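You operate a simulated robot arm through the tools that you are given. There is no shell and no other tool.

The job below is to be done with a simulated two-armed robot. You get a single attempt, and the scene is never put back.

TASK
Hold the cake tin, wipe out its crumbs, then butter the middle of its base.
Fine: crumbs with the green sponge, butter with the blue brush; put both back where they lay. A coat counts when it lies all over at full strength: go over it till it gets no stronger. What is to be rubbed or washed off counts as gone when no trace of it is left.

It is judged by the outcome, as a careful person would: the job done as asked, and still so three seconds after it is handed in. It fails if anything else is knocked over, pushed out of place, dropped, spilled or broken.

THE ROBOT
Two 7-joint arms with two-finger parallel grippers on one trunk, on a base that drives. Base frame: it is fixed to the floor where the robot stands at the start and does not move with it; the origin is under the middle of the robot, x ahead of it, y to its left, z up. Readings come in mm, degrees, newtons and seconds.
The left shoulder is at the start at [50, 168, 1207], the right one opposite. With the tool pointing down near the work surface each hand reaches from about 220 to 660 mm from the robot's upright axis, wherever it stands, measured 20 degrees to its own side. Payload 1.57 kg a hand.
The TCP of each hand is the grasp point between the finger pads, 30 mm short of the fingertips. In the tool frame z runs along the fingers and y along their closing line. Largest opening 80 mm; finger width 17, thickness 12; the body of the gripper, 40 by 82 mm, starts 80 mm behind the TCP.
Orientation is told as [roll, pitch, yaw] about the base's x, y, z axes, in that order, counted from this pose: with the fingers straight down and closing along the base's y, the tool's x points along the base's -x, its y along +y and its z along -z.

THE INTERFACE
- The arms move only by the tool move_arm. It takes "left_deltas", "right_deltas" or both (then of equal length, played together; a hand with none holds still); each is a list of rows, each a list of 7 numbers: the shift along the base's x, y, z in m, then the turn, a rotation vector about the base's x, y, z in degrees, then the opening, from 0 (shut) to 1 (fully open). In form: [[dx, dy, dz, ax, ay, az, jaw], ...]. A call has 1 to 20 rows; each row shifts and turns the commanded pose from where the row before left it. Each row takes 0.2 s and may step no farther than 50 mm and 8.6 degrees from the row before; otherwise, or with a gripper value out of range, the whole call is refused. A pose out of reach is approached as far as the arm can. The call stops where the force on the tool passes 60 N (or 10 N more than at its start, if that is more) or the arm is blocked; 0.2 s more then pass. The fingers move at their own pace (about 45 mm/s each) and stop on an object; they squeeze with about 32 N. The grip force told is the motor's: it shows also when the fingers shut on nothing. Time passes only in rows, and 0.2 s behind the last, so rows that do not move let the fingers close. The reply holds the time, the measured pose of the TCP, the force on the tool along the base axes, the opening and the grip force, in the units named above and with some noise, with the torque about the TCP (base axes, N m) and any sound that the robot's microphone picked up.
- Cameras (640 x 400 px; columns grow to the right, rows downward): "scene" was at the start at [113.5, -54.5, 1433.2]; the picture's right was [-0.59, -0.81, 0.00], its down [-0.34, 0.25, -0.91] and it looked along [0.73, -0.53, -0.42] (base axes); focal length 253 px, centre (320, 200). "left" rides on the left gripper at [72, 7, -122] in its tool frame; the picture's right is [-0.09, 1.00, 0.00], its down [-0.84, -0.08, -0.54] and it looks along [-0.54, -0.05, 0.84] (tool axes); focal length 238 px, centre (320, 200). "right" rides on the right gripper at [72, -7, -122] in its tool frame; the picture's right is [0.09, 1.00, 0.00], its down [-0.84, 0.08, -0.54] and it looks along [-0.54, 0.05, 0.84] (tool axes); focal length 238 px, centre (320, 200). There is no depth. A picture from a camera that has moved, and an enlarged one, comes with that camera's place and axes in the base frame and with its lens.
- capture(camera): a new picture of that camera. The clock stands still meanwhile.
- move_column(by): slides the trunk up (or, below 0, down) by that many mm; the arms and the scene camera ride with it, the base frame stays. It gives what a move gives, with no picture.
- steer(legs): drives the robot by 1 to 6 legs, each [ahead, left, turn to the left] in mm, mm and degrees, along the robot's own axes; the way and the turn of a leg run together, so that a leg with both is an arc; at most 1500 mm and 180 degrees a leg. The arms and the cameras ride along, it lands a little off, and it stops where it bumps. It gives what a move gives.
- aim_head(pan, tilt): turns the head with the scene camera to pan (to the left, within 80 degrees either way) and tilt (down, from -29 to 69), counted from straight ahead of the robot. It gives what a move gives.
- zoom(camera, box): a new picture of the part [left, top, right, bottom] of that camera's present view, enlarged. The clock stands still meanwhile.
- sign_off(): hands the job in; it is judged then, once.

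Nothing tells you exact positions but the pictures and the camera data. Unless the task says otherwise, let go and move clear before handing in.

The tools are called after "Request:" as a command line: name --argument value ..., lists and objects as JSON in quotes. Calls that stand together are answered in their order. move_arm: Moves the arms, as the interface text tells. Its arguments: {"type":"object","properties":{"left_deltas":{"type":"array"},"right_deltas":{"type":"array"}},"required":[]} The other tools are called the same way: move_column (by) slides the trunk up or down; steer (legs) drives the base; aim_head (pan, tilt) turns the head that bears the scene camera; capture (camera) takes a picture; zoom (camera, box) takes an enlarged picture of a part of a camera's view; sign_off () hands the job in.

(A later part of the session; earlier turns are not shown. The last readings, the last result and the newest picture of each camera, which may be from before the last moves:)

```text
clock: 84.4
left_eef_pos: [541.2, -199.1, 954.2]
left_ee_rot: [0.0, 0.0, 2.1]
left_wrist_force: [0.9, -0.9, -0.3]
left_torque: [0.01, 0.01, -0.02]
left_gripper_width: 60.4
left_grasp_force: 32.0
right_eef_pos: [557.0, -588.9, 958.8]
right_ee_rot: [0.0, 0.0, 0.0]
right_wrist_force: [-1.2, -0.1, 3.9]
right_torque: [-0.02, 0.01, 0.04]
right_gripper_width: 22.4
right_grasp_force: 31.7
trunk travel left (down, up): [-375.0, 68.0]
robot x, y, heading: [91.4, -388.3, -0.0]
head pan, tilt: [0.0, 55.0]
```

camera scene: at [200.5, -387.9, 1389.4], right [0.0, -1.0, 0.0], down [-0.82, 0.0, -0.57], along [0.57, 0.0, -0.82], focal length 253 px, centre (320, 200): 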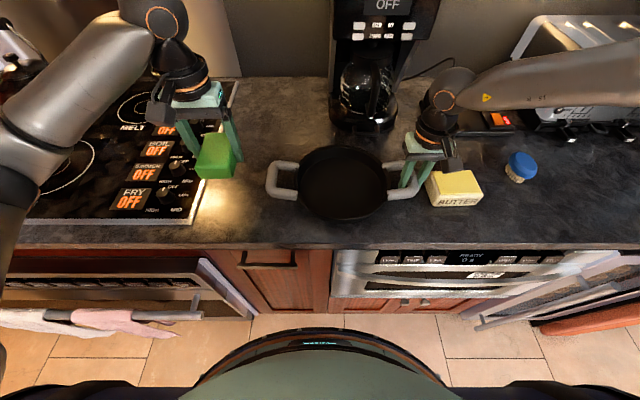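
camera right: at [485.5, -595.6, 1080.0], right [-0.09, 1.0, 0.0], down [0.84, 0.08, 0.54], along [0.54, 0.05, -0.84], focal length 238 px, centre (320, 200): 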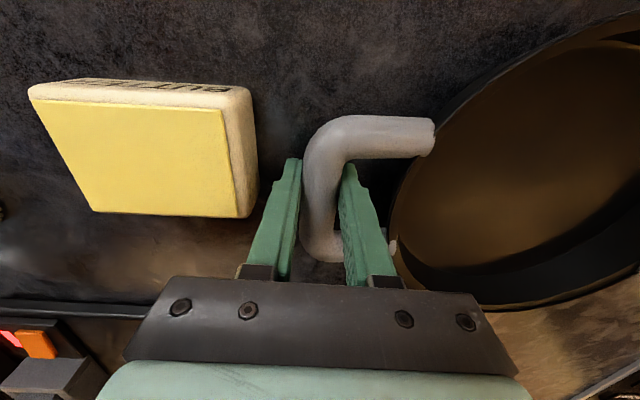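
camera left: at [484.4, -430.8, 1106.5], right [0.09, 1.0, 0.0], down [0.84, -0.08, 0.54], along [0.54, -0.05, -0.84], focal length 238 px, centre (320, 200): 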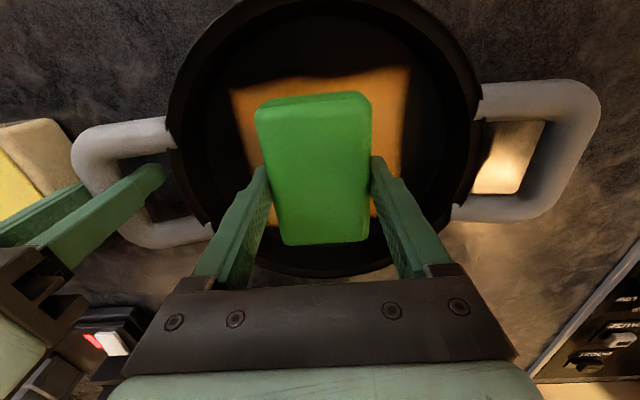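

Request:
move_arm --left_deltas '[[0, 0, -0.001, 0, 0, 0, 0.3], [0, 0, -0.001, 0, 0, 0, 0.3]]'

Request:
move_arm --left_deltas '[[0, 0, -0.0006, 0, 0, 0, 0.3], [0, 0, 0, 0, 0, 0, 0.3]]'

```text
clock: 85.0
left_eef_pos: [542.6, -198.6, 952.0]
left_ee_rot: [0.0, 0.0, 2.2]
left_wrist_force: [0.2, 1.5, -0.8]
left_torque: [0.01, -0.01, 0.01]
left_gripper_width: 60.6
left_grasp_force: 32.2
right_eef_pos: [557.1, -589.1, 959.9]
right_ee_rot: [0.0, 0.0, 0.1]
right_wrist_force: [-1.4, -0.2, 3.7]
right_torque: [0.01, 0.01, 0.07]
right_gripper_width: 22.3
right_grasp_force: 32.0
trunk travel left (down, up): [-375.0, 68.0]
robot x, y, heading: [89.9, -389.1, 0.4]
head pan, tilt: [0.0, 55.0]
```

```text
clock: 85.6
left_eef_pos: [541.3, -199.5, 951.2]
left_ee_rot: [0.0, 0.1, 2.1]
left_wrist_force: [0.2, -0.3, -0.4]
left_torque: [0.0, 0.0, -0.04]
left_gripper_width: 60.6
left_grasp_force: 32.0
right_eef_pos: [557.3, -588.6, 958.5]
right_ee_rot: [0.0, 0.0, 0.0]
right_wrist_force: [-1.2, 0.3, 4.1]
right_torque: [0.01, 0.02, 0.05]
right_gripper_width: 22.3
right_grasp_force: 32.1
trunk travel left (down, up): [-375.0, 68.0]
robot x, y, heading: [89.0, -388.1, 0.2]
head pan, tilt: [0.0, 55.0]
```

Request:
move_arm --left_deltas '[[0, 0, -0.001, 0, 0, 0, 0.3], [0, 0, 0, 0, 0, 0, 0.3]]'

Request:
move_arm --left_deltas '[[0, 0, -0.001, 0, 0, 0, 0.3], [0, 0, 0, 0, 0, 0, 0.3]]'

Request:
zoom --camera "scene" --box '[160, 120, 300, 220]'

```text
clock: 86.2
left_eef_pos: [542.0, -198.8, 950.7]
left_ee_rot: [0.0, 0.0, 2.2]
left_wrist_force: [-0.1, 0.2, -0.6]
left_torque: [0.0, 0.04, -0.01]
left_gripper_width: 60.5
left_grasp_force: 32.0
right_eef_pos: [557.1, -589.4, 958.8]
right_ee_rot: [0.0, 0.0, 0.1]
right_wrist_force: [-1.1, 0.5, 4.0]
right_torque: [-0.03, 0.0, 0.05]
right_gripper_width: 22.5
right_grasp_force: 31.7
trunk travel left (down, up): [-375.0, 68.0]
robot x, y, heading: [90.4, -391.5, 0.1]
head pan, tilt: [0.0, 55.0]
```

```text
clock: 86.8
left_eef_pos: [541.5, -199.4, 951.0]
left_ee_rot: [0.0, -0.1, 2.1]
left_wrist_force: [0.4, -0.4, 7.4]
left_torque: [0.01, 0.16, 0.02]
left_gripper_width: 60.7
left_grasp_force: 31.5
right_eef_pos: [558.2, -589.0, 958.5]
right_ee_rot: [0.0, 0.0, 0.2]
right_wrist_force: [0.2, 2.1, 2.2]
right_torque: [-0.06, 0.02, -0.02]
right_gripper_width: 22.4
right_grasp_force: 32.1
trunk travel left (down, up): [-375.0, 68.0]
robot x, y, heading: [88.0, -386.4, -0.2]
head pan, tilt: [0.0, 55.0]
```

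```text
4.00 times, centred on (230, 170) of scene
camera zoom: at [200.5, -388.1, 1389.5], right [0.0, -1.0, 0.0], down [-0.82, 0.0, -0.57], along [0.57, 0.0, -0.82], focal length 1014 px, centre (680, 320)
```

zoom: 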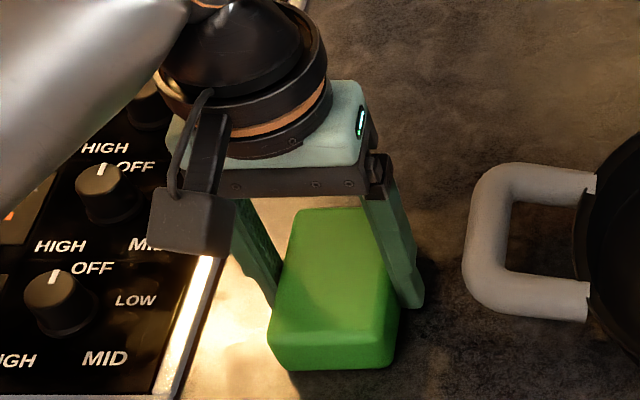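

Contact with the counter at 7 N. I'll open the left hand and rise straight up, and also let go of the handle with the right hand so the robot can drive.

Request:
move_arm --left_deltas '[[0, 0, 0.0005, 0, 0, 0, 0.8], [0, 0, 0, 0, 0, 0, 1], [0, 0, 0, 0, 0, 0, 1], [0, 0, 0, 0, 0, 0, 1], [0, 0, 0.01, 0, 0, 0, 1], [0, 0, 0.015, 0, 0, 0, 1], [0, 0, 0.02, 0, 0, 0, 1], [0, 0, 0.02, 0, 0, 0, 1], [0, 0, 0.02, 0, 0, 0, 1], [0, 0, 0.02, 0, 0, 0, 1], [0, 0, 0.02, 0, 0, 0, 1]]'

Request:
move_arm --right_deltas '[[0, 0, 0, 0, 0, 0, 0.35], [0, 0, 0, 0, 0, 0, 0.43], [0, 0, 0, 0, 0, 0, 0.43], [0, 0, 0, 0, 0, 0, 0.43], [0, 0, 0.008, 0, 0, 0, 0.43], [0, 0, 0.01, 0, 0, 0, 0.43], [0, 0, 0.015, 0, 0, 0, 0.43], [0, 0, 0.02, 0, 0, 0, 0.43], [0, 0, 0.02, 0, 0, 0, 0.43], [0, 0, 0.02, 0, 0, 0, 0.43], [0, 0, 0.02, 0, 0, 0, 0.43]]'

Request:
capture --camera "scene"

Request:
capture --camera "left"

Request:
capture --camera "right"

```text
clock: 89.2
left_eef_pos: [542.9, -199.0, 1074.4]
left_ee_rot: [0.1, 0.1, 2.1]
left_wrist_force: [0.4, -0.1, 0.6]
left_torque: [0.01, -0.01, 0.03]
left_gripper_width: 79.7
left_grasp_force: 0.2
right_eef_pos: [557.5, -588.2, 957.9]
right_ee_rot: [0.1, 0.0, 0.0]
right_wrist_force: [-1.8, 1.0, 4.9]
right_torque: [-0.01, -0.01, 0.03]
right_gripper_width: 22.4
right_grasp_force: 32.0
trunk travel left (down, up): [-375.0, 68.0]
robot x, y, heading: [94.1, -389.3, -0.0]
head pan, tilt: [0.0, 55.0]
```

```text
clock: 91.6
left_eef_pos: [542.8, -197.4, 1075.2]
left_ee_rot: [0.0, 0.1, 2.2]
left_wrist_force: [-0.5, -0.2, 0.1]
left_torque: [-0.02, -0.02, 0.01]
left_gripper_width: 80.2
left_grasp_force: 0.0
right_eef_pos: [558.3, -589.2, 1069.6]
right_ee_rot: [0.1, 0.0, 0.0]
right_wrist_force: [-0.4, -0.1, -0.2]
right_torque: [0.01, 0.0, -0.04]
right_gripper_width: 34.7
right_grasp_force: 0.1
trunk travel left (down, up): [-375.0, 68.0]
robot x, y, heading: [88.7, -388.8, 0.1]
head pan, tilt: [0.0, 55.0]
```

```text
taken
camera scene: at [201.0, -388.0, 1389.3], right [0.0, -1.0, 0.0], down [-0.82, 0.0, -0.57], along [0.57, 0.0, -0.82], focal length 253 px, centre (320, 200)
```

scene: 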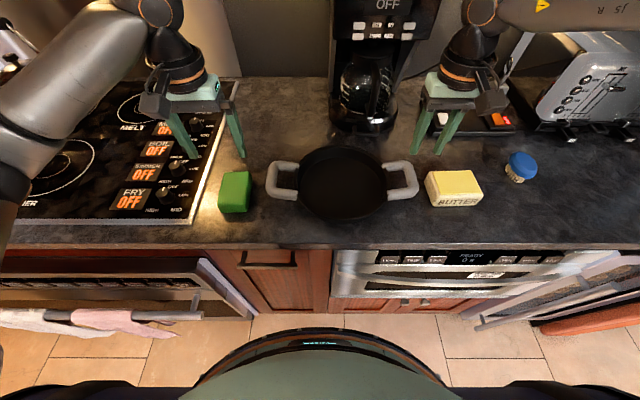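

```text
taken
camera left: at [471.0, -193.2, 1196.4], right [0.06, 1.0, 0.0], down [0.84, -0.05, 0.54], along [0.54, -0.03, -0.84], focal length 238 px, centre (320, 200)
```

left: 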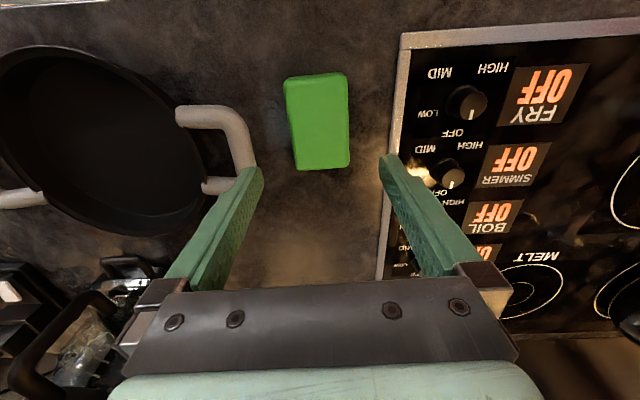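

```text
taken
camera right: at [486.1, -595.7, 1191.6], right [-0.09, 1.0, 0.0], down [0.84, 0.08, 0.54], along [0.54, 0.05, -0.84], focal length 238 px, centre (320, 200)
```

right: 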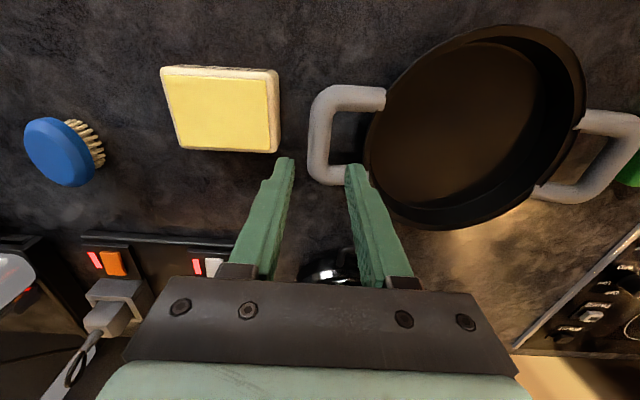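

The sponge is back in its place and the tin is clean and still in position. Next I drive right so the right hand can reach the brush near (608, -866).

Request:
steer --legs '[[0, -205, 0]]'

Request:
capture --camera "scene"

Request:
capture --camera "right"

Request:
zoom --camera "scene" --box '[320, 120, 480, 230]'

```text
clock: 94.0
left_eef_pos: [543.9, -400.2, 1075.4]
left_ee_rot: [0.0, 0.1, 2.3]
left_wrist_force: [0.4, 0.3, -0.1]
left_torque: [0.0, 0.0, -0.04]
left_gripper_width: 80.0
left_grasp_force: 0.1
right_eef_pos: [560.5, -791.3, 1069.5]
right_ee_rot: [0.1, 0.0, 0.4]
right_wrist_force: [0.5, -0.1, 0.5]
right_torque: [0.0, 0.02, 0.03]
right_gripper_width: 34.6
right_grasp_force: 0.0
trunk travel left (down, up): [-375.0, 68.0]
robot x, y, heading: [93.4, -589.2, 0.2]
head pan, tilt: [0.0, 55.0]
```

```text
taken
camera scene: at [201.8, -591.8, 1389.3], right [0.01, -1.0, 0.0], down [-0.82, 0.0, -0.57], along [0.57, 0.0, -0.82], focal length 253 px, centre (320, 200)
```

scene: 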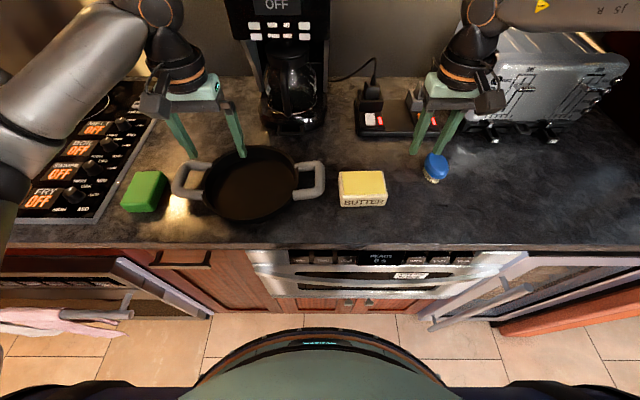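

```text
taken
camera right: at [487.8, -798.1, 1191.2], right [-0.1, 1.0, 0.0], down [0.84, 0.08, 0.54], along [0.54, 0.05, -0.84], focal length 238 px, centre (320, 200)
```

right: 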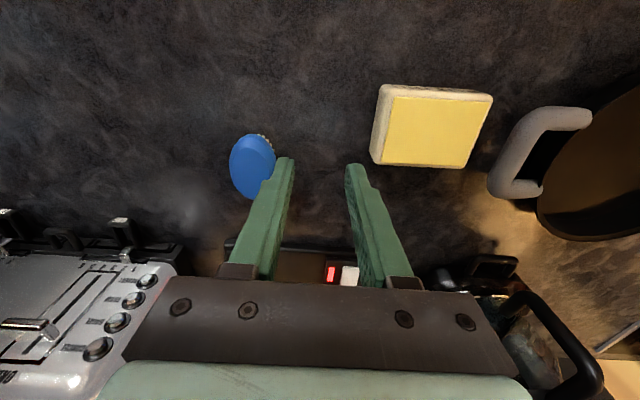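

```text
3.64 times, centred on (400, 175) of scene
camera zoom: at [201.8, -591.8, 1389.3], right [0.01, -1.0, 0.0], down [-0.82, 0.0, -0.57], along [0.57, 0.0, -0.82], focal length 921 px, centre (29, 291)
```

zoom: 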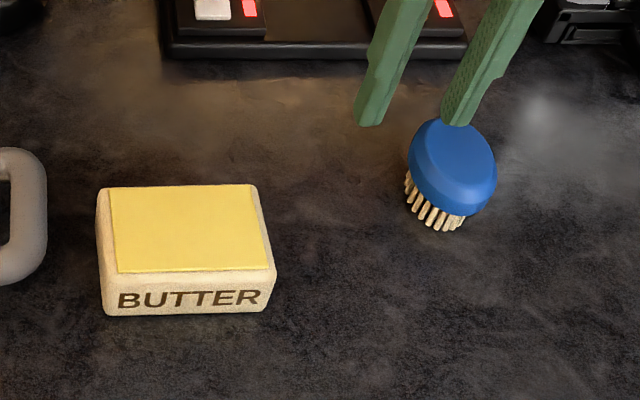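

Request:
move_arm --right_deltas '[[0.0075, -0.012, 0, 0, 0, 0, 0.7], [0.0075, -0.012, 0, 0, 0, 0, 1], [0.0075, -0.012, 0, 0, 0, 0, 1], [0.0075, -0.012, 0, 0, 0, 0, 1], [0.0075, -0.012, 0, 0, 0, 0, 1], [0.0075, -0.012, 0, 0, 0, 0, 1]]'

Request:
zoom --camera "right" --box '[240, 80, 400, 200]'

Request:
zoom --camera "scene" --box '[370, 100, 500, 210]'

```text
clock: 95.4
left_eef_pos: [542.4, -400.2, 1075.5]
left_ee_rot: [0.0, 0.0, 2.3]
left_wrist_force: [-0.1, 0.0, 0.5]
left_torque: [0.02, -0.02, 0.02]
left_gripper_width: 80.2
left_grasp_force: 0.0
right_eef_pos: [606.7, -861.6, 1069.3]
right_ee_rot: [0.2, 0.1, 0.3]
right_wrist_force: [0.5, 0.4, 0.0]
right_torque: [0.04, 0.04, 0.0]
right_gripper_width: 79.9
right_grasp_force: 0.0
trunk travel left (down, up): [-375.0, 68.0]
robot x, y, heading: [90.6, -591.9, 0.3]
head pan, tilt: [0.0, 55.0]
```

```text
3.33 times, centred on (320, 140) of right
camera zoom: at [533.5, -869.9, 1190.8], right [-0.1, 1.0, 0.0], down [0.84, 0.08, 0.54], along [0.54, 0.05, -0.84], focal length 794 px, centre (320, 400)
```

zoom: 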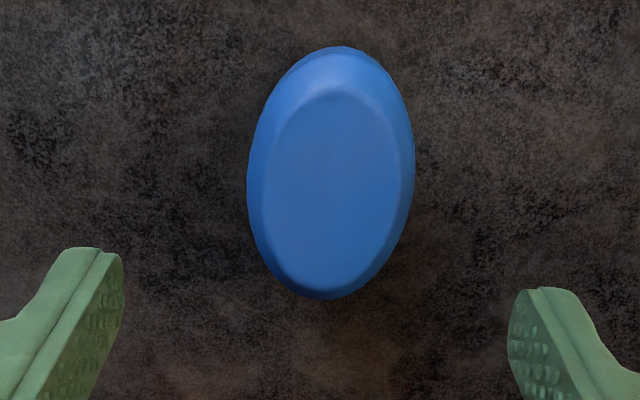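

```text
3.64 times, centred on (435, 155) of scene
camera zoom: at [201.9, -591.6, 1389.3], right [0.01, -1.0, 0.0], down [-0.82, 0.0, -0.57], along [0.57, 0.0, -0.82], focal length 921 px, centre (-98, 364)
```

zoom: 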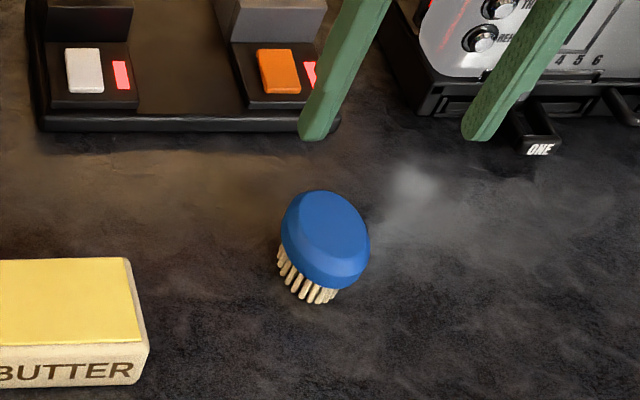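

The brush is an oval cap, about 53 mm wide in y and 79 mm long in x, centred near (608, -860). I'll lower the open right hand around it.

Request:
move_arm --right_deltas '[[0.001, 0.001, -0.015, 0, 0, 0, 1], [0, 0.001, -0.015, 0, 0, 0, 1], [0, 0, -0.015, 0, 0, 0, 1], [0, 0, -0.015, 0, 0, 0, 1], [0, 0, -0.012, 0, 0, 0, 1], [0, 0, -0.01, 0, 0, 0, 1], [0, 0, -0.008, 0, 0, 0, 1]]'

Request:
capture --camera "right"

Request:
zoom --camera "scene" --box '[370, 100, 500, 210]'

```text
clock: 97.0
left_eef_pos: [542.2, -399.5, 1074.3]
left_ee_rot: [0.1, 0.0, 2.2]
left_wrist_force: [-0.1, 0.0, -0.4]
left_torque: [-0.01, -0.01, 0.01]
left_gripper_width: 80.0
left_grasp_force: 0.1
right_eef_pos: [606.4, -860.5, 979.7]
right_ee_rot: [0.1, 0.0, 0.4]
right_wrist_force: [-1.0, -0.6, 0.0]
right_torque: [-0.01, 0.04, -0.03]
right_gripper_width: 79.9
right_grasp_force: 0.1
trunk travel left (down, up): [-375.0, 68.0]
robot x, y, heading: [86.8, -587.8, 0.4]
head pan, tilt: [0.0, 55.0]
```

```text
taken
camera right: at [534.1, -868.1, 1100.9], right [-0.1, 1.0, 0.0], down [0.84, 0.08, 0.54], along [0.54, 0.05, -0.84], focal length 238 px, centre (320, 200)
```

right: 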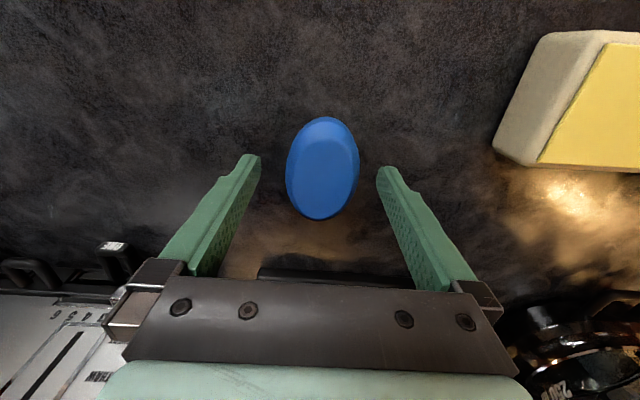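

```text
3.64 times, centred on (435, 155) of scene
camera zoom: at [201.9, -591.5, 1389.3], right [0.01, -1.0, 0.0], down [-0.82, 0.0, -0.57], along [0.57, 0.0, -0.82], focal length 921 px, centre (-98, 364)
```

zoom: 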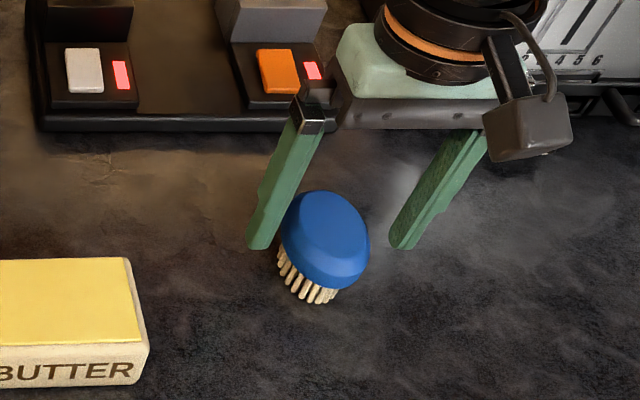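

Request:
move_arm --right_deltas '[[0.002, 0, -0.006, 0, 0, 0, 1], [0.002, 0, -0.006, 0, 0, 0, 1], [0, 0, -0.006, 0, 0, 0, 1], [0, 0, -0.004, 0, 0, 0, 1], [0, 0, 0, 0, 0, 0, 0.7], [0, 0, 0, 0, 0, 0, 0.6], [0, 0, 0, 0, 0, 0, 0.5], [0, 0, 0, 0, 0, 0, 0.4], [0, 0, 0, 0, 0, 0, 0.4]]'

Request:
capture --camera "right"

Request:
zoom --camera "scene" --box '[370, 100, 500, 210]'

```text
clock: 99.0
left_eef_pos: [543.1, -400.3, 1074.4]
left_ee_rot: [0.0, 0.0, 2.3]
left_wrist_force: [0.6, -0.5, -0.4]
left_torque: [-0.03, 0.03, -0.02]
left_gripper_width: 80.0
left_grasp_force: 0.0
right_eef_pos: [609.4, -859.6, 957.9]
right_ee_rot: [0.1, 0.0, 0.4]
right_wrist_force: [0.4, 0.6, 0.0]
right_torque: [-0.02, -0.01, 0.02]
right_gripper_width: 48.2
right_grasp_force: 32.2
trunk travel left (down, up): [-375.0, 68.0]
robot x, y, heading: [91.4, -591.1, 0.1]
head pan, tilt: [0.0, 55.0]
```

```text
taken
camera right: at [537.7, -867.7, 1079.6], right [-0.1, 1.0, 0.0], down [0.84, 0.08, 0.54], along [0.54, 0.05, -0.84], focal length 238 px, centre (320, 200)
```

right: 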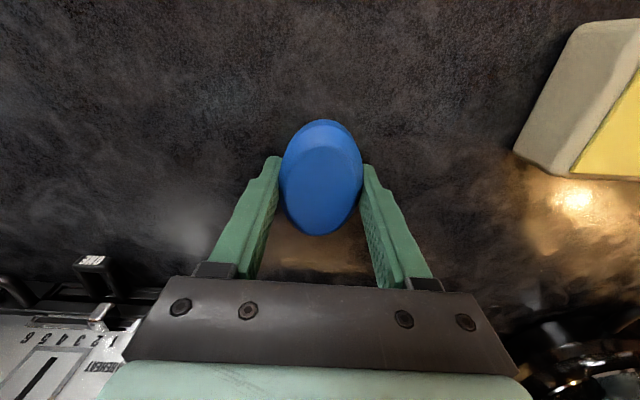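

```text
3.64 times, centred on (435, 155) of scene
camera zoom: at [201.8, -591.4, 1389.3], right [0.01, -1.0, 0.0], down [-0.82, 0.0, -0.57], along [0.57, 0.0, -0.82], focal length 921 px, centre (-98, 364)
```

zoom: 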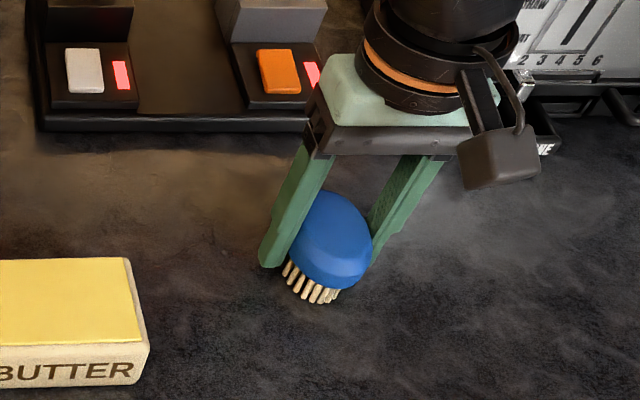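

The brush is gripped (48 mm) at home TCP (609, -860, 958), yaw 0.3°. I'll lift it and check it.

Request:
move_arm --right_deltas '[[0, 0, 0.005, 0, 0, 0, 0.3], [0, 0, 0.01, 0, 0, 0, 0.3], [0, 0, 0.02, 0, 0, 0, 0.3], [0, 0, 0.02, 0, 0, 0, 0.3], [0, 0, 0.02, 0, 0, 0, 0.3], [0, 0, 0.02, 0, 0, 0, 0.3], [0, 0, 0.02, 0, 0, 0, 0.3]]'

Request:
zoom --camera "scene" --box '[370, 60, 530, 200]'

Request:
capture --camera "right"

```text
clock: 100.6
left_eef_pos: [542.9, -400.3, 1075.0]
left_ee_rot: [0.1, 0.0, 2.3]
left_wrist_force: [-0.8, 0.4, -0.3]
left_torque: [-0.01, -0.01, 0.02]
left_gripper_width: 80.0
left_grasp_force: 0.1
right_eef_pos: [609.3, -860.9, 1071.0]
right_ee_rot: [0.0, 0.0, 0.3]
right_wrist_force: [-0.2, 0.4, -0.3]
right_torque: [-0.01, -0.03, -0.04]
right_gripper_width: 47.4
right_grasp_force: 31.8
trunk travel left (down, up): [-375.0, 68.0]
robot x, y, heading: [87.5, -594.4, 0.2]
head pan, tilt: [0.0, 55.0]
```

```text
2.86 times, centred on (450, 130) of scene
camera zoom: at [201.7, -591.5, 1389.3], right [0.01, -1.0, 0.0], down [-0.82, 0.0, -0.57], along [0.57, 0.0, -0.82], focal length 724 px, centre (-51, 400)
```

zoom: 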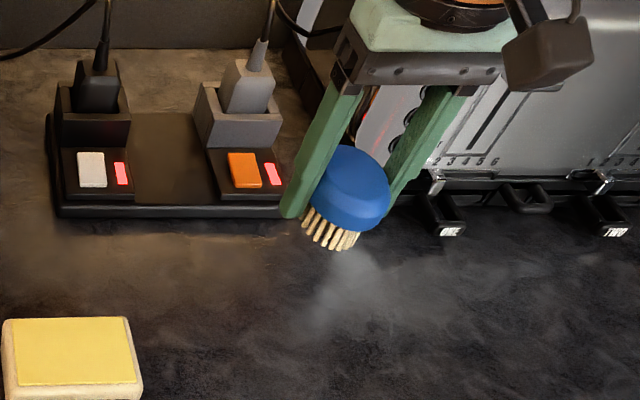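

```text
taken
camera right: at [537.7, -868.2, 1193.5], right [-0.1, 1.0, 0.0], down [0.84, 0.08, 0.54], along [0.54, 0.05, -0.84], focal length 238 px, centre (320, 200)
```

right: 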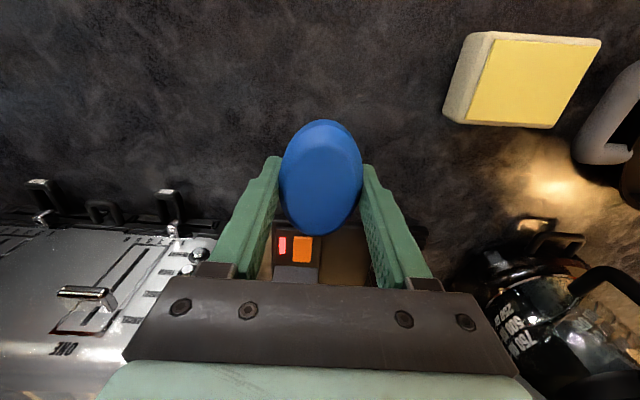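

The brush hangs firmly. I'll draw the right hand back for clearance from the coffee maker and drive left so the tin is within the right hand's region.

Request:
move_arm --right_deltas '[[-0.02, 0, 0, 0, 0, 0, 0.3], [-0.02, 0, 0, 0, 0, 0, 0.3], [-0.02, 0, 0, 0, 0, 0, 0.3], [-0.02, 0, 0, 0, 0, 0, 0.3]]'

Request:
steer --legs '[[0, 355, 0], [22, 0, 0]]'

Request:
capture --camera "scene"

Request:
capture --camera "right"

```text
clock: 101.6
left_eef_pos: [543.1, -400.1, 1075.4]
left_ee_rot: [0.0, 0.0, 2.3]
left_wrist_force: [-0.4, 0.2, 0.9]
left_torque: [0.05, 0.01, 0.03]
left_gripper_width: 79.9
left_grasp_force: 0.1
right_eef_pos: [529.5, -861.9, 1071.6]
right_ee_rot: [0.1, 0.1, 0.3]
right_wrist_force: [-0.2, 0.5, -0.8]
right_torque: [-0.02, 0.01, 0.02]
right_gripper_width: 47.6
right_grasp_force: 31.9
trunk travel left (down, up): [-375.0, 68.0]
robot x, y, heading: [90.9, -592.9, 0.3]
head pan, tilt: [0.0, 55.0]
```

```text
clock: 105.7
left_eef_pos: [562.6, -46.0, 1074.5]
left_ee_rot: [0.1, 0.0, 2.3]
left_wrist_force: [-0.7, -0.6, 0.6]
left_torque: [0.0, 0.01, -0.01]
left_gripper_width: 79.6
left_grasp_force: 0.2
right_eef_pos: [550.8, -507.1, 1071.1]
right_ee_rot: [0.1, 0.1, 0.4]
right_wrist_force: [0.6, 0.1, -1.1]
right_torque: [0.0, 0.02, 0.01]
right_gripper_width: 47.8
right_grasp_force: 31.6
trunk travel left (down, up): [-375.0, 68.0]
robot x, y, heading: [107.9, -237.3, 0.2]
head pan, tilt: [0.0, 55.0]
```

```text
taken
camera scene: at [222.5, -237.0, 1389.2], right [0.01, -1.0, 0.0], down [-0.82, 0.0, -0.57], along [0.57, 0.0, -0.82], focal length 253 px, centre (320, 200)
```

scene: 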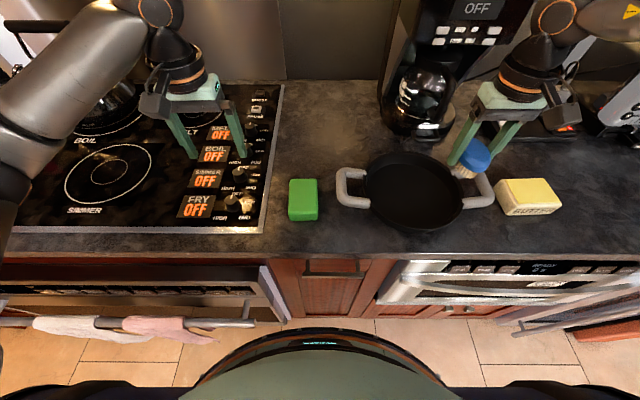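

```text
taken
camera right: at [478.8, -513.9, 1193.0], right [-0.1, 1.0, 0.0], down [0.84, 0.08, 0.54], along [0.54, 0.05, -0.84], focal length 238 px, centre (320, 200)
```

right: 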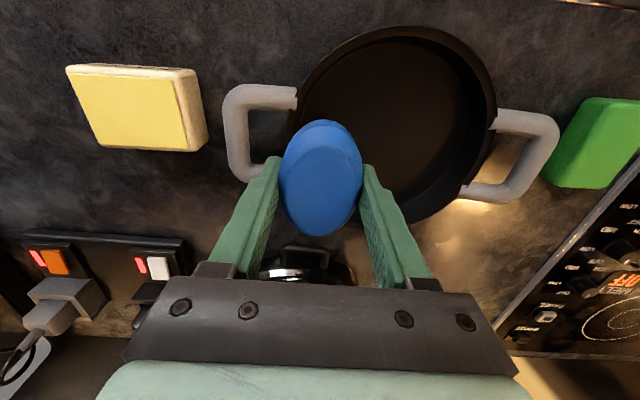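

Butter block: centre about (544, -685), top at z ≈ 964. I'll bring the brush above it and lower it gently.

Request:
move_arm --right_deltas '[[-0.0007, -0.0178, 0, 0, 0, 0, 0.3], [-0.0007, -0.0178, 0, 0, 0, 0, 0.3], [-0.0007, -0.0178, 0, 0, 0, 0, 0.3], [-0.0007, -0.0178, 0, 0, 0, 0, 0.3], [-0.0007, -0.0178, 0, 0, 0, 0, 0.3], [-0.0007, -0.0178, 0, 0, 0, 0, 0.3], [-0.0007, -0.0178, 0, 0, 0, 0, 0.3], [-0.0007, -0.0178, 0, 0, 0, 0, 0.3], [-0.0007, -0.0178, 0, 0, 0, 0, 0.3], [-0.0007, -0.0178, 0, 0, 0, 0, 0.3]]'

Request:
move_arm --right_deltas '[[0, 0, -0.01, 0, 0, 0, 0.3], [0, 0, -0.01, 0, 0, 0, 0.3], [0, 0, -0.01, 0, 0, 0, 0.3], [0, 0, -0.01, 0, 0, 0, 0.3]]'

Request:
capture --camera "right"

Request:
zoom --camera "scene" --box '[440, 120, 600, 240]'

```text
clock: 107.9
left_eef_pos: [562.3, -46.7, 1073.6]
left_ee_rot: [-0.1, 0.0, 2.3]
left_wrist_force: [0.8, 0.3, 0.4]
left_torque: [0.01, 0.02, 0.0]
left_gripper_width: 80.4
left_grasp_force: 0.0
right_eef_pos: [542.3, -686.1, 1073.3]
right_ee_rot: [0.1, 0.0, 0.4]
right_wrist_force: [-0.1, -0.4, -0.5]
right_torque: [-0.01, 0.02, -0.03]
right_gripper_width: 47.6
right_grasp_force: 32.1
trunk travel left (down, up): [-375.0, 68.0]
robot x, y, heading: [109.0, -234.8, 0.4]
head pan, tilt: [0.0, 55.0]
```

```text
clock: 108.9
left_eef_pos: [561.6, -46.1, 1073.8]
left_ee_rot: [0.1, 0.0, 2.2]
left_wrist_force: [0.5, -0.2, 0.4]
left_torque: [0.01, 0.04, 0.0]
left_gripper_width: 80.1
left_grasp_force: 0.0
right_eef_pos: [543.5, -685.0, 1031.6]
right_ee_rot: [0.1, 0.0, 0.4]
right_wrist_force: [-0.1, 0.8, 0.1]
right_torque: [0.0, -0.03, 0.01]
right_gripper_width: 47.5
right_grasp_force: 32.2
trunk travel left (down, up): [-375.0, 68.0]
robot x, y, heading: [111.4, -240.1, 0.3]
head pan, tilt: [0.0, 55.0]
```

```text
taken
camera right: at [470.6, -691.5, 1154.0], right [-0.1, 1.0, 0.0], down [0.84, 0.08, 0.54], along [0.54, 0.05, -0.84], focal length 238 px, centre (320, 200)
```

right: 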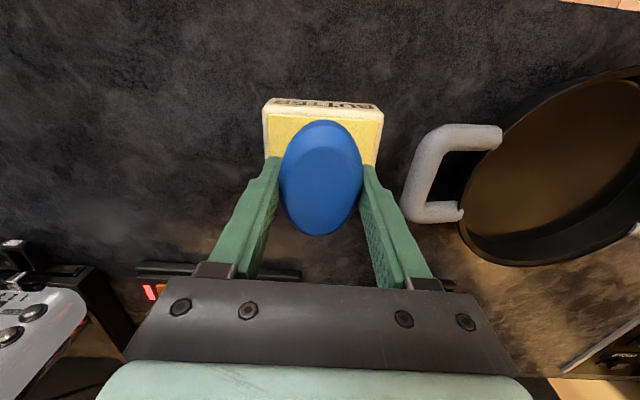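

```text
3.33 times, centred on (520, 180) of scene
camera zoom: at [221.5, -237.1, 1389.3], right [0.01, -1.0, 0.0], down [-0.82, 0.0, -0.57], along [0.57, 0.0, -0.82], focal length 845 px, centre (-347, 267)
```

zoom: 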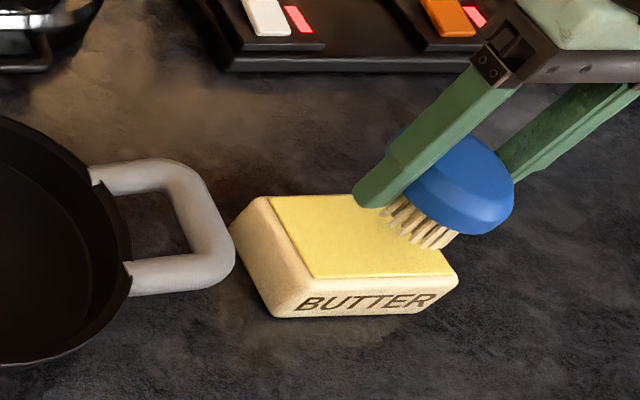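

Request:
move_arm --right_deltas '[[0, 0, -0.005, 0, 0, 0, 0.3], [0, 0, -0.005, 0, 0, 0, 0.3], [0, 0, -0.002, 0, 0, 0, 0.3]]'

Request:
move_arm --right_deltas '[[0, 0, -0.002, 0, 0, 0, 0.3], [0, 0, -0.002, 0, 0, 0, 0.3]]'

Request:
move_arm --right_deltas '[[0, 0, -0.002, 0, 0, 0, 0.3], [0, 0, -0.001, 0, 0, 0, 0.3]]'

Request:
zoom --camera "scene" --box '[440, 120, 600, 240]'

```text
clock: 109.7
left_eef_pos: [563.0, -44.6, 1075.0]
left_ee_rot: [0.0, 0.0, 2.3]
left_wrist_force: [0.4, -1.0, -0.8]
left_torque: [-0.04, 0.01, -0.01]
left_gripper_width: 79.9
left_grasp_force: 0.0
right_eef_pos: [543.9, -683.7, 1019.0]
right_ee_rot: [0.0, 0.0, 0.4]
right_wrist_force: [-0.3, -0.2, -0.3]
right_torque: [0.05, -0.02, 0.01]
right_gripper_width: 47.8
right_grasp_force: 31.3
trunk travel left (down, up): [-375.0, 68.0]
robot x, y, heading: [108.4, -240.0, 0.2]
head pan, tilt: [0.0, 55.0]
```

```text
clock: 110.3
left_eef_pos: [562.0, -46.0, 1074.7]
left_ee_rot: [0.0, 0.0, 2.3]
left_wrist_force: [-0.2, -0.9, 0.1]
left_torque: [-0.03, -0.01, -0.03]
left_gripper_width: 80.0
left_grasp_force: 0.0
right_eef_pos: [544.4, -684.8, 1015.8]
right_ee_rot: [0.1, 0.1, 0.4]
right_wrist_force: [0.6, 0.6, -0.3]
right_torque: [0.04, -0.01, -0.01]
right_gripper_width: 47.7
right_grasp_force: 31.7
trunk travel left (down, up): [-375.0, 68.0]
robot x, y, heading: [108.8, -237.8, 0.1]
head pan, tilt: [0.0, 55.0]
```

```text
clock: 110.9
left_eef_pos: [562.5, -45.7, 1073.8]
left_ee_rot: [0.0, -0.1, 2.3]
left_wrist_force: [0.0, -0.8, -1.0]
left_torque: [0.02, 0.01, 0.02]
left_gripper_width: 79.9
left_grasp_force: 0.0
right_eef_pos: [543.0, -686.4, 1013.3]
right_ee_rot: [0.1, 0.0, 0.4]
right_wrist_force: [-0.9, 0.0, -1.2]
right_torque: [0.02, -0.02, 0.0]
right_gripper_width: 47.7
right_grasp_force: 32.1
trunk travel left (down, up): [-375.0, 68.0]
robot x, y, heading: [112.6, -232.8, -0.0]
head pan, tilt: [0.0, 55.0]
```

```text
3.33 times, centred on (520, 180) of scene
camera zoom: at [221.4, -237.1, 1389.3], right [0.01, -1.0, 0.0], down [-0.82, 0.0, -0.57], along [0.57, 0.0, -0.82], focal length 845 px, centre (-347, 267)
```

zoom: 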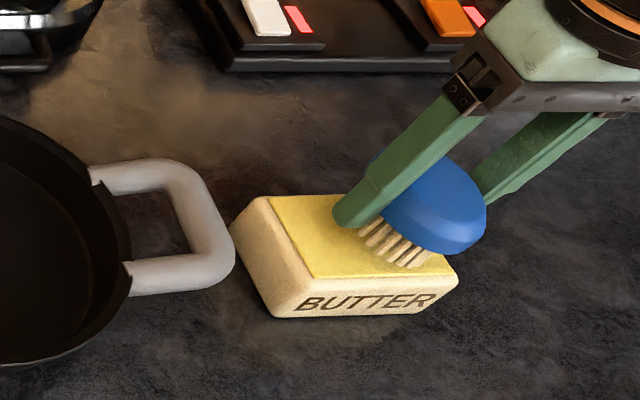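

Request:
move_arm --right_deltas '[[0, 0, -0.002, 0, 0, 0, 0.3], [0, 0, -0.002, 0, 0, 0, 0.3]]'

Request:
move_arm --right_deltas '[[0, 0, -0.002, 0, 0, 0, 0.3], [0, 0, -0.0015, 0, 0, 0, 0.3]]'

Request:
zoom --camera "scene" --box '[440, 120, 600, 240]'

```text
clock: 111.5
left_eef_pos: [562.7, -46.5, 1074.8]
left_ee_rot: [0.0, 0.0, 2.3]
left_wrist_force: [0.2, -0.8, 0.1]
left_torque: [0.02, 0.01, 0.02]
left_gripper_width: 79.9
left_grasp_force: 0.1
right_eef_pos: [542.9, -685.4, 1007.8]
right_ee_rot: [0.0, 0.1, 0.4]
right_wrist_force: [0.0, -0.3, -1.3]
right_torque: [0.03, 0.01, 0.0]
right_gripper_width: 47.5
right_grasp_force: 31.6
trunk travel left (down, up): [-375.0, 68.0]
robot x, y, heading: [110.5, -235.5, 0.5]
head pan, tilt: [0.0, 55.0]
```

```text
clock: 112.1
left_eef_pos: [562.6, -45.5, 1074.2]
left_ee_rot: [0.0, 0.0, 2.3]
left_wrist_force: [-0.6, -1.1, -0.4]
left_torque: [0.0, -0.03, -0.04]
left_gripper_width: 80.0
left_grasp_force: 0.0
right_eef_pos: [542.6, -685.3, 1004.4]
right_ee_rot: [0.0, 0.1, 0.3]
right_wrist_force: [0.5, -0.2, -0.8]
right_torque: [-0.03, -0.02, -0.01]
right_gripper_width: 47.8
right_grasp_force: 32.3
trunk travel left (down, up): [-375.0, 68.0]
robot x, y, heading: [111.6, -237.4, 0.5]
head pan, tilt: [0.0, 55.0]
```

```text
3.33 times, centred on (520, 180) of scene
camera zoom: at [221.4, -237.1, 1389.3], right [0.01, -1.0, 0.0], down [-0.82, 0.0, -0.57], along [0.57, 0.0, -0.82], focal length 845 px, centre (-347, 267)
```

zoom: 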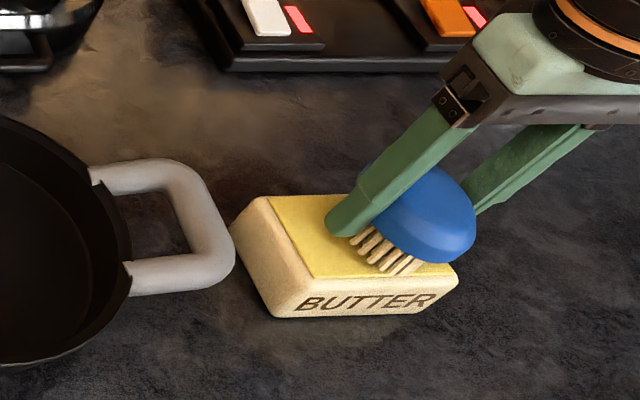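

Request:
move_arm --right_deltas '[[0, 0, -0.0015, 0, 0, 0, 0.3], [0, 0, -0.0015, 0, 0, 0, 0.3]]'

Request:
move_arm --right_deltas '[[0, 0, -0.0015, 0, 0, 0, 0.3], [0, 0, -0.0015, 0, 0, 0, 0.3]]'

Request:
move_arm --right_deltas '[[0, 0, -0.001, 0, 0, 0, 0.3], [0, 0, -0.001, 0, 0, 0, 0.3]]'

Request:
zoom --camera "scene" --box '[440, 120, 600, 240]'

```text
clock: 112.7
left_eef_pos: [561.8, -46.2, 1073.1]
left_ee_rot: [0.0, -0.1, 2.3]
left_wrist_force: [0.0, 0.0, -0.7]
left_torque: [-0.01, -0.01, -0.02]
left_gripper_width: 80.1
left_grasp_force: 0.0
right_eef_pos: [542.0, -685.7, 1001.8]
right_ee_rot: [0.1, 0.0, 0.4]
right_wrist_force: [0.1, -1.4, -0.1]
right_torque: [0.03, 0.01, -0.01]
right_gripper_width: 47.5
right_grasp_force: 31.5
trunk travel left (down, up): [-375.0, 68.0]
robot x, y, heading: [110.1, -238.9, 0.1]
head pan, tilt: [0.0, 55.0]
```

```text
clock: 113.3
left_eef_pos: [562.1, -45.6, 1074.5]
left_ee_rot: [0.0, 0.0, 2.3]
left_wrist_force: [-0.3, -0.3, -1.2]
left_torque: [0.03, 0.0, -0.01]
left_gripper_width: 80.2
left_grasp_force: 0.1
right_eef_pos: [543.3, -685.0, 999.0]
right_ee_rot: [0.2, 0.0, 0.2]
right_wrist_force: [0.3, -0.3, -0.1]
right_torque: [-0.02, -0.01, 0.0]
right_gripper_width: 47.9
right_grasp_force: 31.8
trunk travel left (down, up): [-375.0, 68.0]
robot x, y, heading: [109.0, -236.6, 0.2]
head pan, tilt: [0.0, 55.0]
```

```text
clock: 113.9
left_eef_pos: [562.6, -45.2, 1074.2]
left_ee_rot: [0.0, 0.0, 2.3]
left_wrist_force: [0.7, 0.2, 0.3]
left_torque: [0.05, 0.03, 0.01]
left_gripper_width: 80.1
left_grasp_force: 0.1
right_eef_pos: [543.3, -684.8, 997.2]
right_ee_rot: [0.1, 0.0, 0.5]
right_wrist_force: [-2.6, -0.3, 4.1]
right_torque: [-0.07, 0.09, -0.01]
right_gripper_width: 47.8
right_grasp_force: 32.0
trunk travel left (down, up): [-375.0, 68.0]
robot x, y, heading: [110.3, -238.2, 0.3]
head pan, tilt: [0.0, 55.0]
```

```text
3.33 times, centred on (520, 180) of scene
camera zoom: at [220.9, -236.9, 1389.5], right [0.01, -1.0, 0.0], down [-0.82, 0.0, -0.57], along [0.57, 0.0, -0.82], focal length 845 px, centre (-347, 267)
```

zoom: 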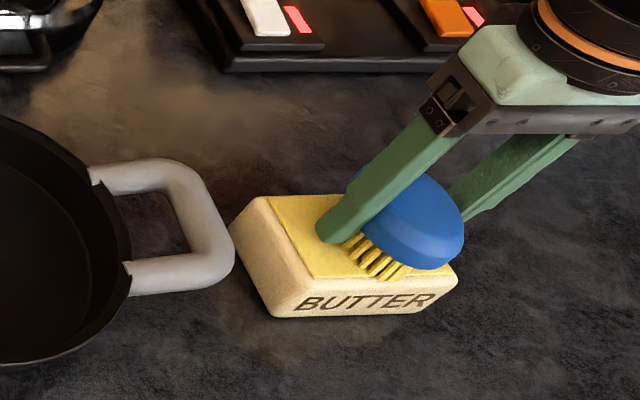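

The brush touched the butter at 4 N and the bristles turned yellow. I'll lift the brush clear and bring the left hand above the left handle.

Request:
move_arm --right_deltas '[[0, 0, 0.005, 0, 0, 0, 0.3], [0, 0, 0.01, 0, 0, 0, 0.3], [0, 0, 0.015, 0, 0, 0, 0.3], [0, 0, 0.02, 0, 0, 0, 0.3], [0, 0, 0.02, 0, 0, 0, 0.3]]'

Request:
move_arm --left_deltas '[[-0.0005, -0.02, 0, 0, 0, 0, 0.45], [-0.0005, -0.02, 0, 0, 0, 0, 0.45], [-0.0005, -0.02, 0, 0, 0, 0, 0.45], [-0.0005, -0.02, 0, 0, 0, 0, 0.45], [-0.0005, -0.02, 0, 0, 0, 0, 0.45], [-0.0005, -0.02, 0, 0, 0, 0, 0.45], [-0.0005, -0.02, 0, 0, 0, 0, 0.45], [-0.0005, -0.02, 0, 0, 0, 0, 0.45], [-0.0005, -0.02, 0, 0, 0, 0, 0.45], [-0.0005, -0.02, 0, 0, 0, -1, 0.45], [-0.0005, -0.02, 0, 0, 0, -1, 0.45], [-0.0005, -0.018, 0, 0, 0, -0.3, 0.45], [0, 0, -0.02, 0, 0, 0, 0.45], [0, 0, -0.02, 0, 0, 0, 0.45]]'

Request:
capture --camera "left"

Request:
capture --camera "scene"

Request:
capture --camera "right"

```text
clock: 115.1
left_eef_pos: [562.4, -46.0, 1074.1]
left_ee_rot: [0.0, 0.1, 2.3]
left_wrist_force: [0.2, 0.1, 0.1]
left_torque: [0.02, -0.03, 0.01]
left_gripper_width: 79.9
left_grasp_force: 0.1
right_eef_pos: [543.3, -685.5, 1065.5]
right_ee_rot: [-0.1, 0.0, 0.4]
right_wrist_force: [0.5, -0.4, -0.7]
right_torque: [0.04, 0.0, -0.03]
right_gripper_width: 47.7
right_grasp_force: 32.1
trunk travel left (down, up): [-375.0, 68.0]
robot x, y, heading: [111.2, -238.6, 0.2]
head pan, tilt: [0.0, 55.0]
```

```text
clock: 118.1
left_eef_pos: [555.6, -285.0, 1032.3]
left_ee_rot: [0.0, 0.1, -0.1]
left_wrist_force: [0.0, 0.1, -0.4]
left_torque: [-0.02, 0.01, 0.01]
left_gripper_width: 35.8
left_grasp_force: 0.0
right_eef_pos: [542.5, -686.4, 1067.0]
right_ee_rot: [0.0, 0.0, 0.3]
right_wrist_force: [-0.8, 0.0, -1.4]
right_torque: [-0.01, -0.02, -0.01]
right_gripper_width: 47.9
right_grasp_force: 31.9
trunk travel left (down, up): [-375.0, 68.0]
robot x, y, heading: [110.8, -236.9, 0.3]
head pan, tilt: [0.0, 55.0]
```

```text
taken
camera left: at [483.0, -277.1, 1155.4], right [0.09, 1.0, 0.0], down [0.84, -0.08, 0.54], along [0.54, -0.05, -0.84], focal length 238 px, centre (320, 200)
```

left: 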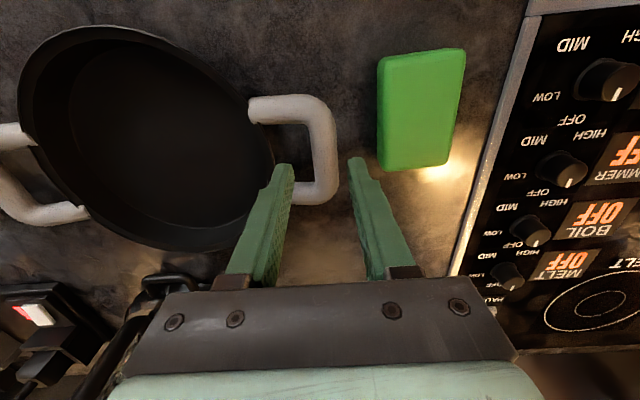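

```text
taken
camera scene: at [221.5, -237.2, 1389.4], right [0.01, -1.0, 0.0], down [-0.82, 0.0, -0.57], along [0.57, 0.0, -0.82], focal length 253 px, centre (320, 200)
```

scene: 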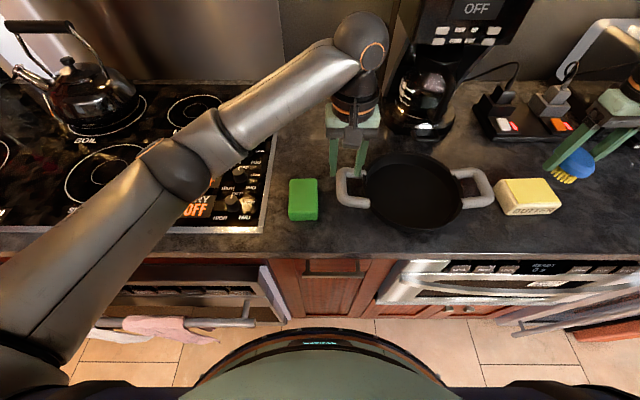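

```text
taken
camera right: at [470.9, -692.0, 1187.9], right [-0.1, 1.0, 0.0], down [0.84, 0.08, 0.54], along [0.54, 0.05, -0.84], focal length 238 px, centre (320, 200)
```

right: 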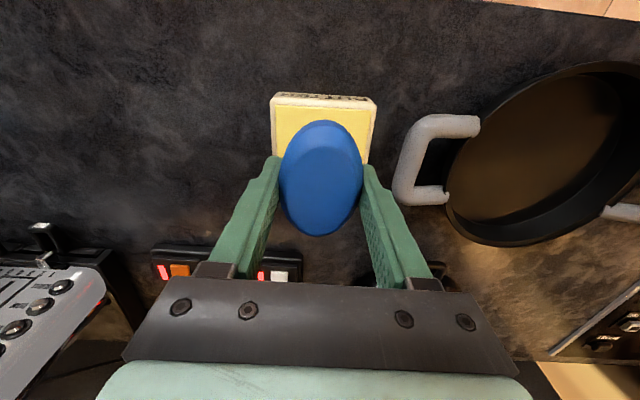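

Request:
move_arm --left_deltas '[[0.001, 0.0025, 0, 0, 0, 0, 0.45], [0.001, 0.0025, 0, 0, 0, 0, 0.45], [0, 0, -0.01, 0, 0, 0, 0.45], [0, 0, -0.01, 0, 0, 0, 0.45], [0, 0, -0.01, 0, 0, 0, 0.45], [0, 0, -0.008, 0, 0, 0, 0.45]]'

Request:
capture --camera "left"

```text
clock: 119.5
left_eef_pos: [558.6, -278.6, 997.1]
left_ee_rot: [0.0, 0.0, 0.0]
left_wrist_force: [-0.7, 0.5, 0.5]
left_torque: [0.05, -0.01, 0.03]
left_gripper_width: 36.1
left_grasp_force: 0.1
right_eef_pos: [543.2, -684.8, 1066.5]
right_ee_rot: [0.1, -0.1, 0.4]
right_wrist_force: [0.1, 0.9, -1.6]
right_torque: [0.04, 0.02, 0.03]
right_gripper_width: 47.8
right_grasp_force: 32.2
trunk travel left (down, up): [-375.0, 68.0]
robot x, y, heading: [109.1, -236.3, 0.4]
head pan, tilt: [0.0, 55.0]
```

```text
taken
camera left: at [486.4, -271.0, 1118.0], right [0.09, 1.0, 0.0], down [0.84, -0.08, 0.54], along [0.54, -0.05, -0.84], focal length 238 px, centre (320, 200)
```

left: 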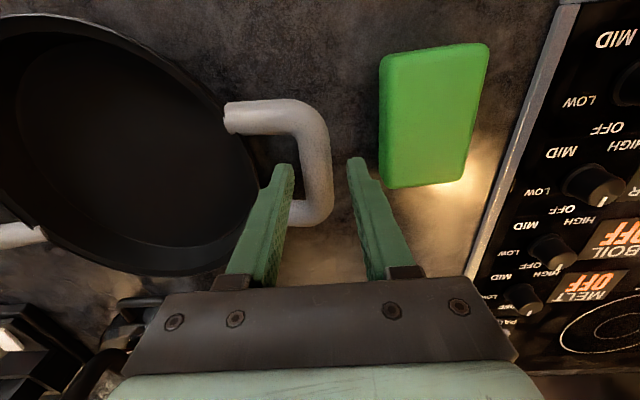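

Request:
move_arm --left_deltas '[[0, -0.001, -0.008, 0, 0, 0, 0.45], [0, 0, -0.008, 0, 0, 0, 0.45], [0, 0, -0.008, 0, 0, 0, 0.45], [0, 0, -0.008, 0, 0, 0, 0.45], [0, 0, -0.007, 0, 0, 0, 0.45], [0, 0, 0, 0, 0, 0, 0.35], [0, 0, 0, 0, 0, 0, 0.25], [0, 0, 0, 0, 0, 0, 0.1], [0, 0, 0, 0, 0, 0, 0.1], [0, 0, 0, 0, 0, 0, 0.1]]'

Request:
capture --camera "left"

```text
clock: 121.7
left_eef_pos: [559.2, -279.9, 958.0]
left_ee_rot: [0.0, 0.0, 0.1]
left_wrist_force: [0.6, -0.7, -0.6]
left_torque: [-0.01, -0.07, 0.08]
left_gripper_width: 22.2
left_grasp_force: 31.6
right_eef_pos: [543.0, -684.6, 1066.0]
right_ee_rot: [0.1, 0.0, 0.4]
right_wrist_force: [0.1, 0.2, -1.6]
right_torque: [-0.03, 0.0, -0.04]
right_gripper_width: 47.8
right_grasp_force: 31.7
trunk travel left (down, up): [-375.0, 68.0]
robot x, y, heading: [110.1, -239.4, 0.1]
head pan, tilt: [0.0, 55.0]
```

```text
taken
camera left: at [487.2, -272.4, 1080.1], right [0.09, 1.0, 0.0], down [0.84, -0.08, 0.54], along [0.54, -0.05, -0.84], focal length 238 px, centre (320, 200)
```

left: 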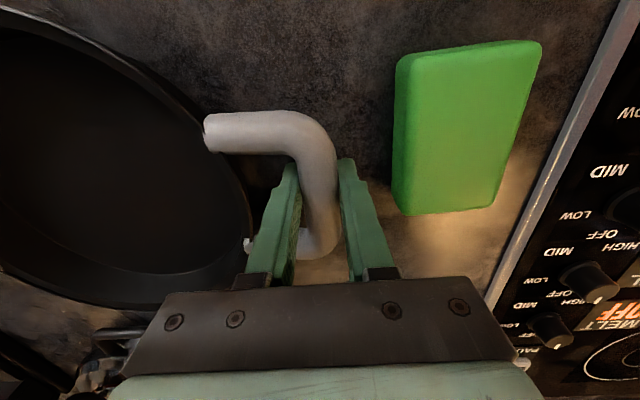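

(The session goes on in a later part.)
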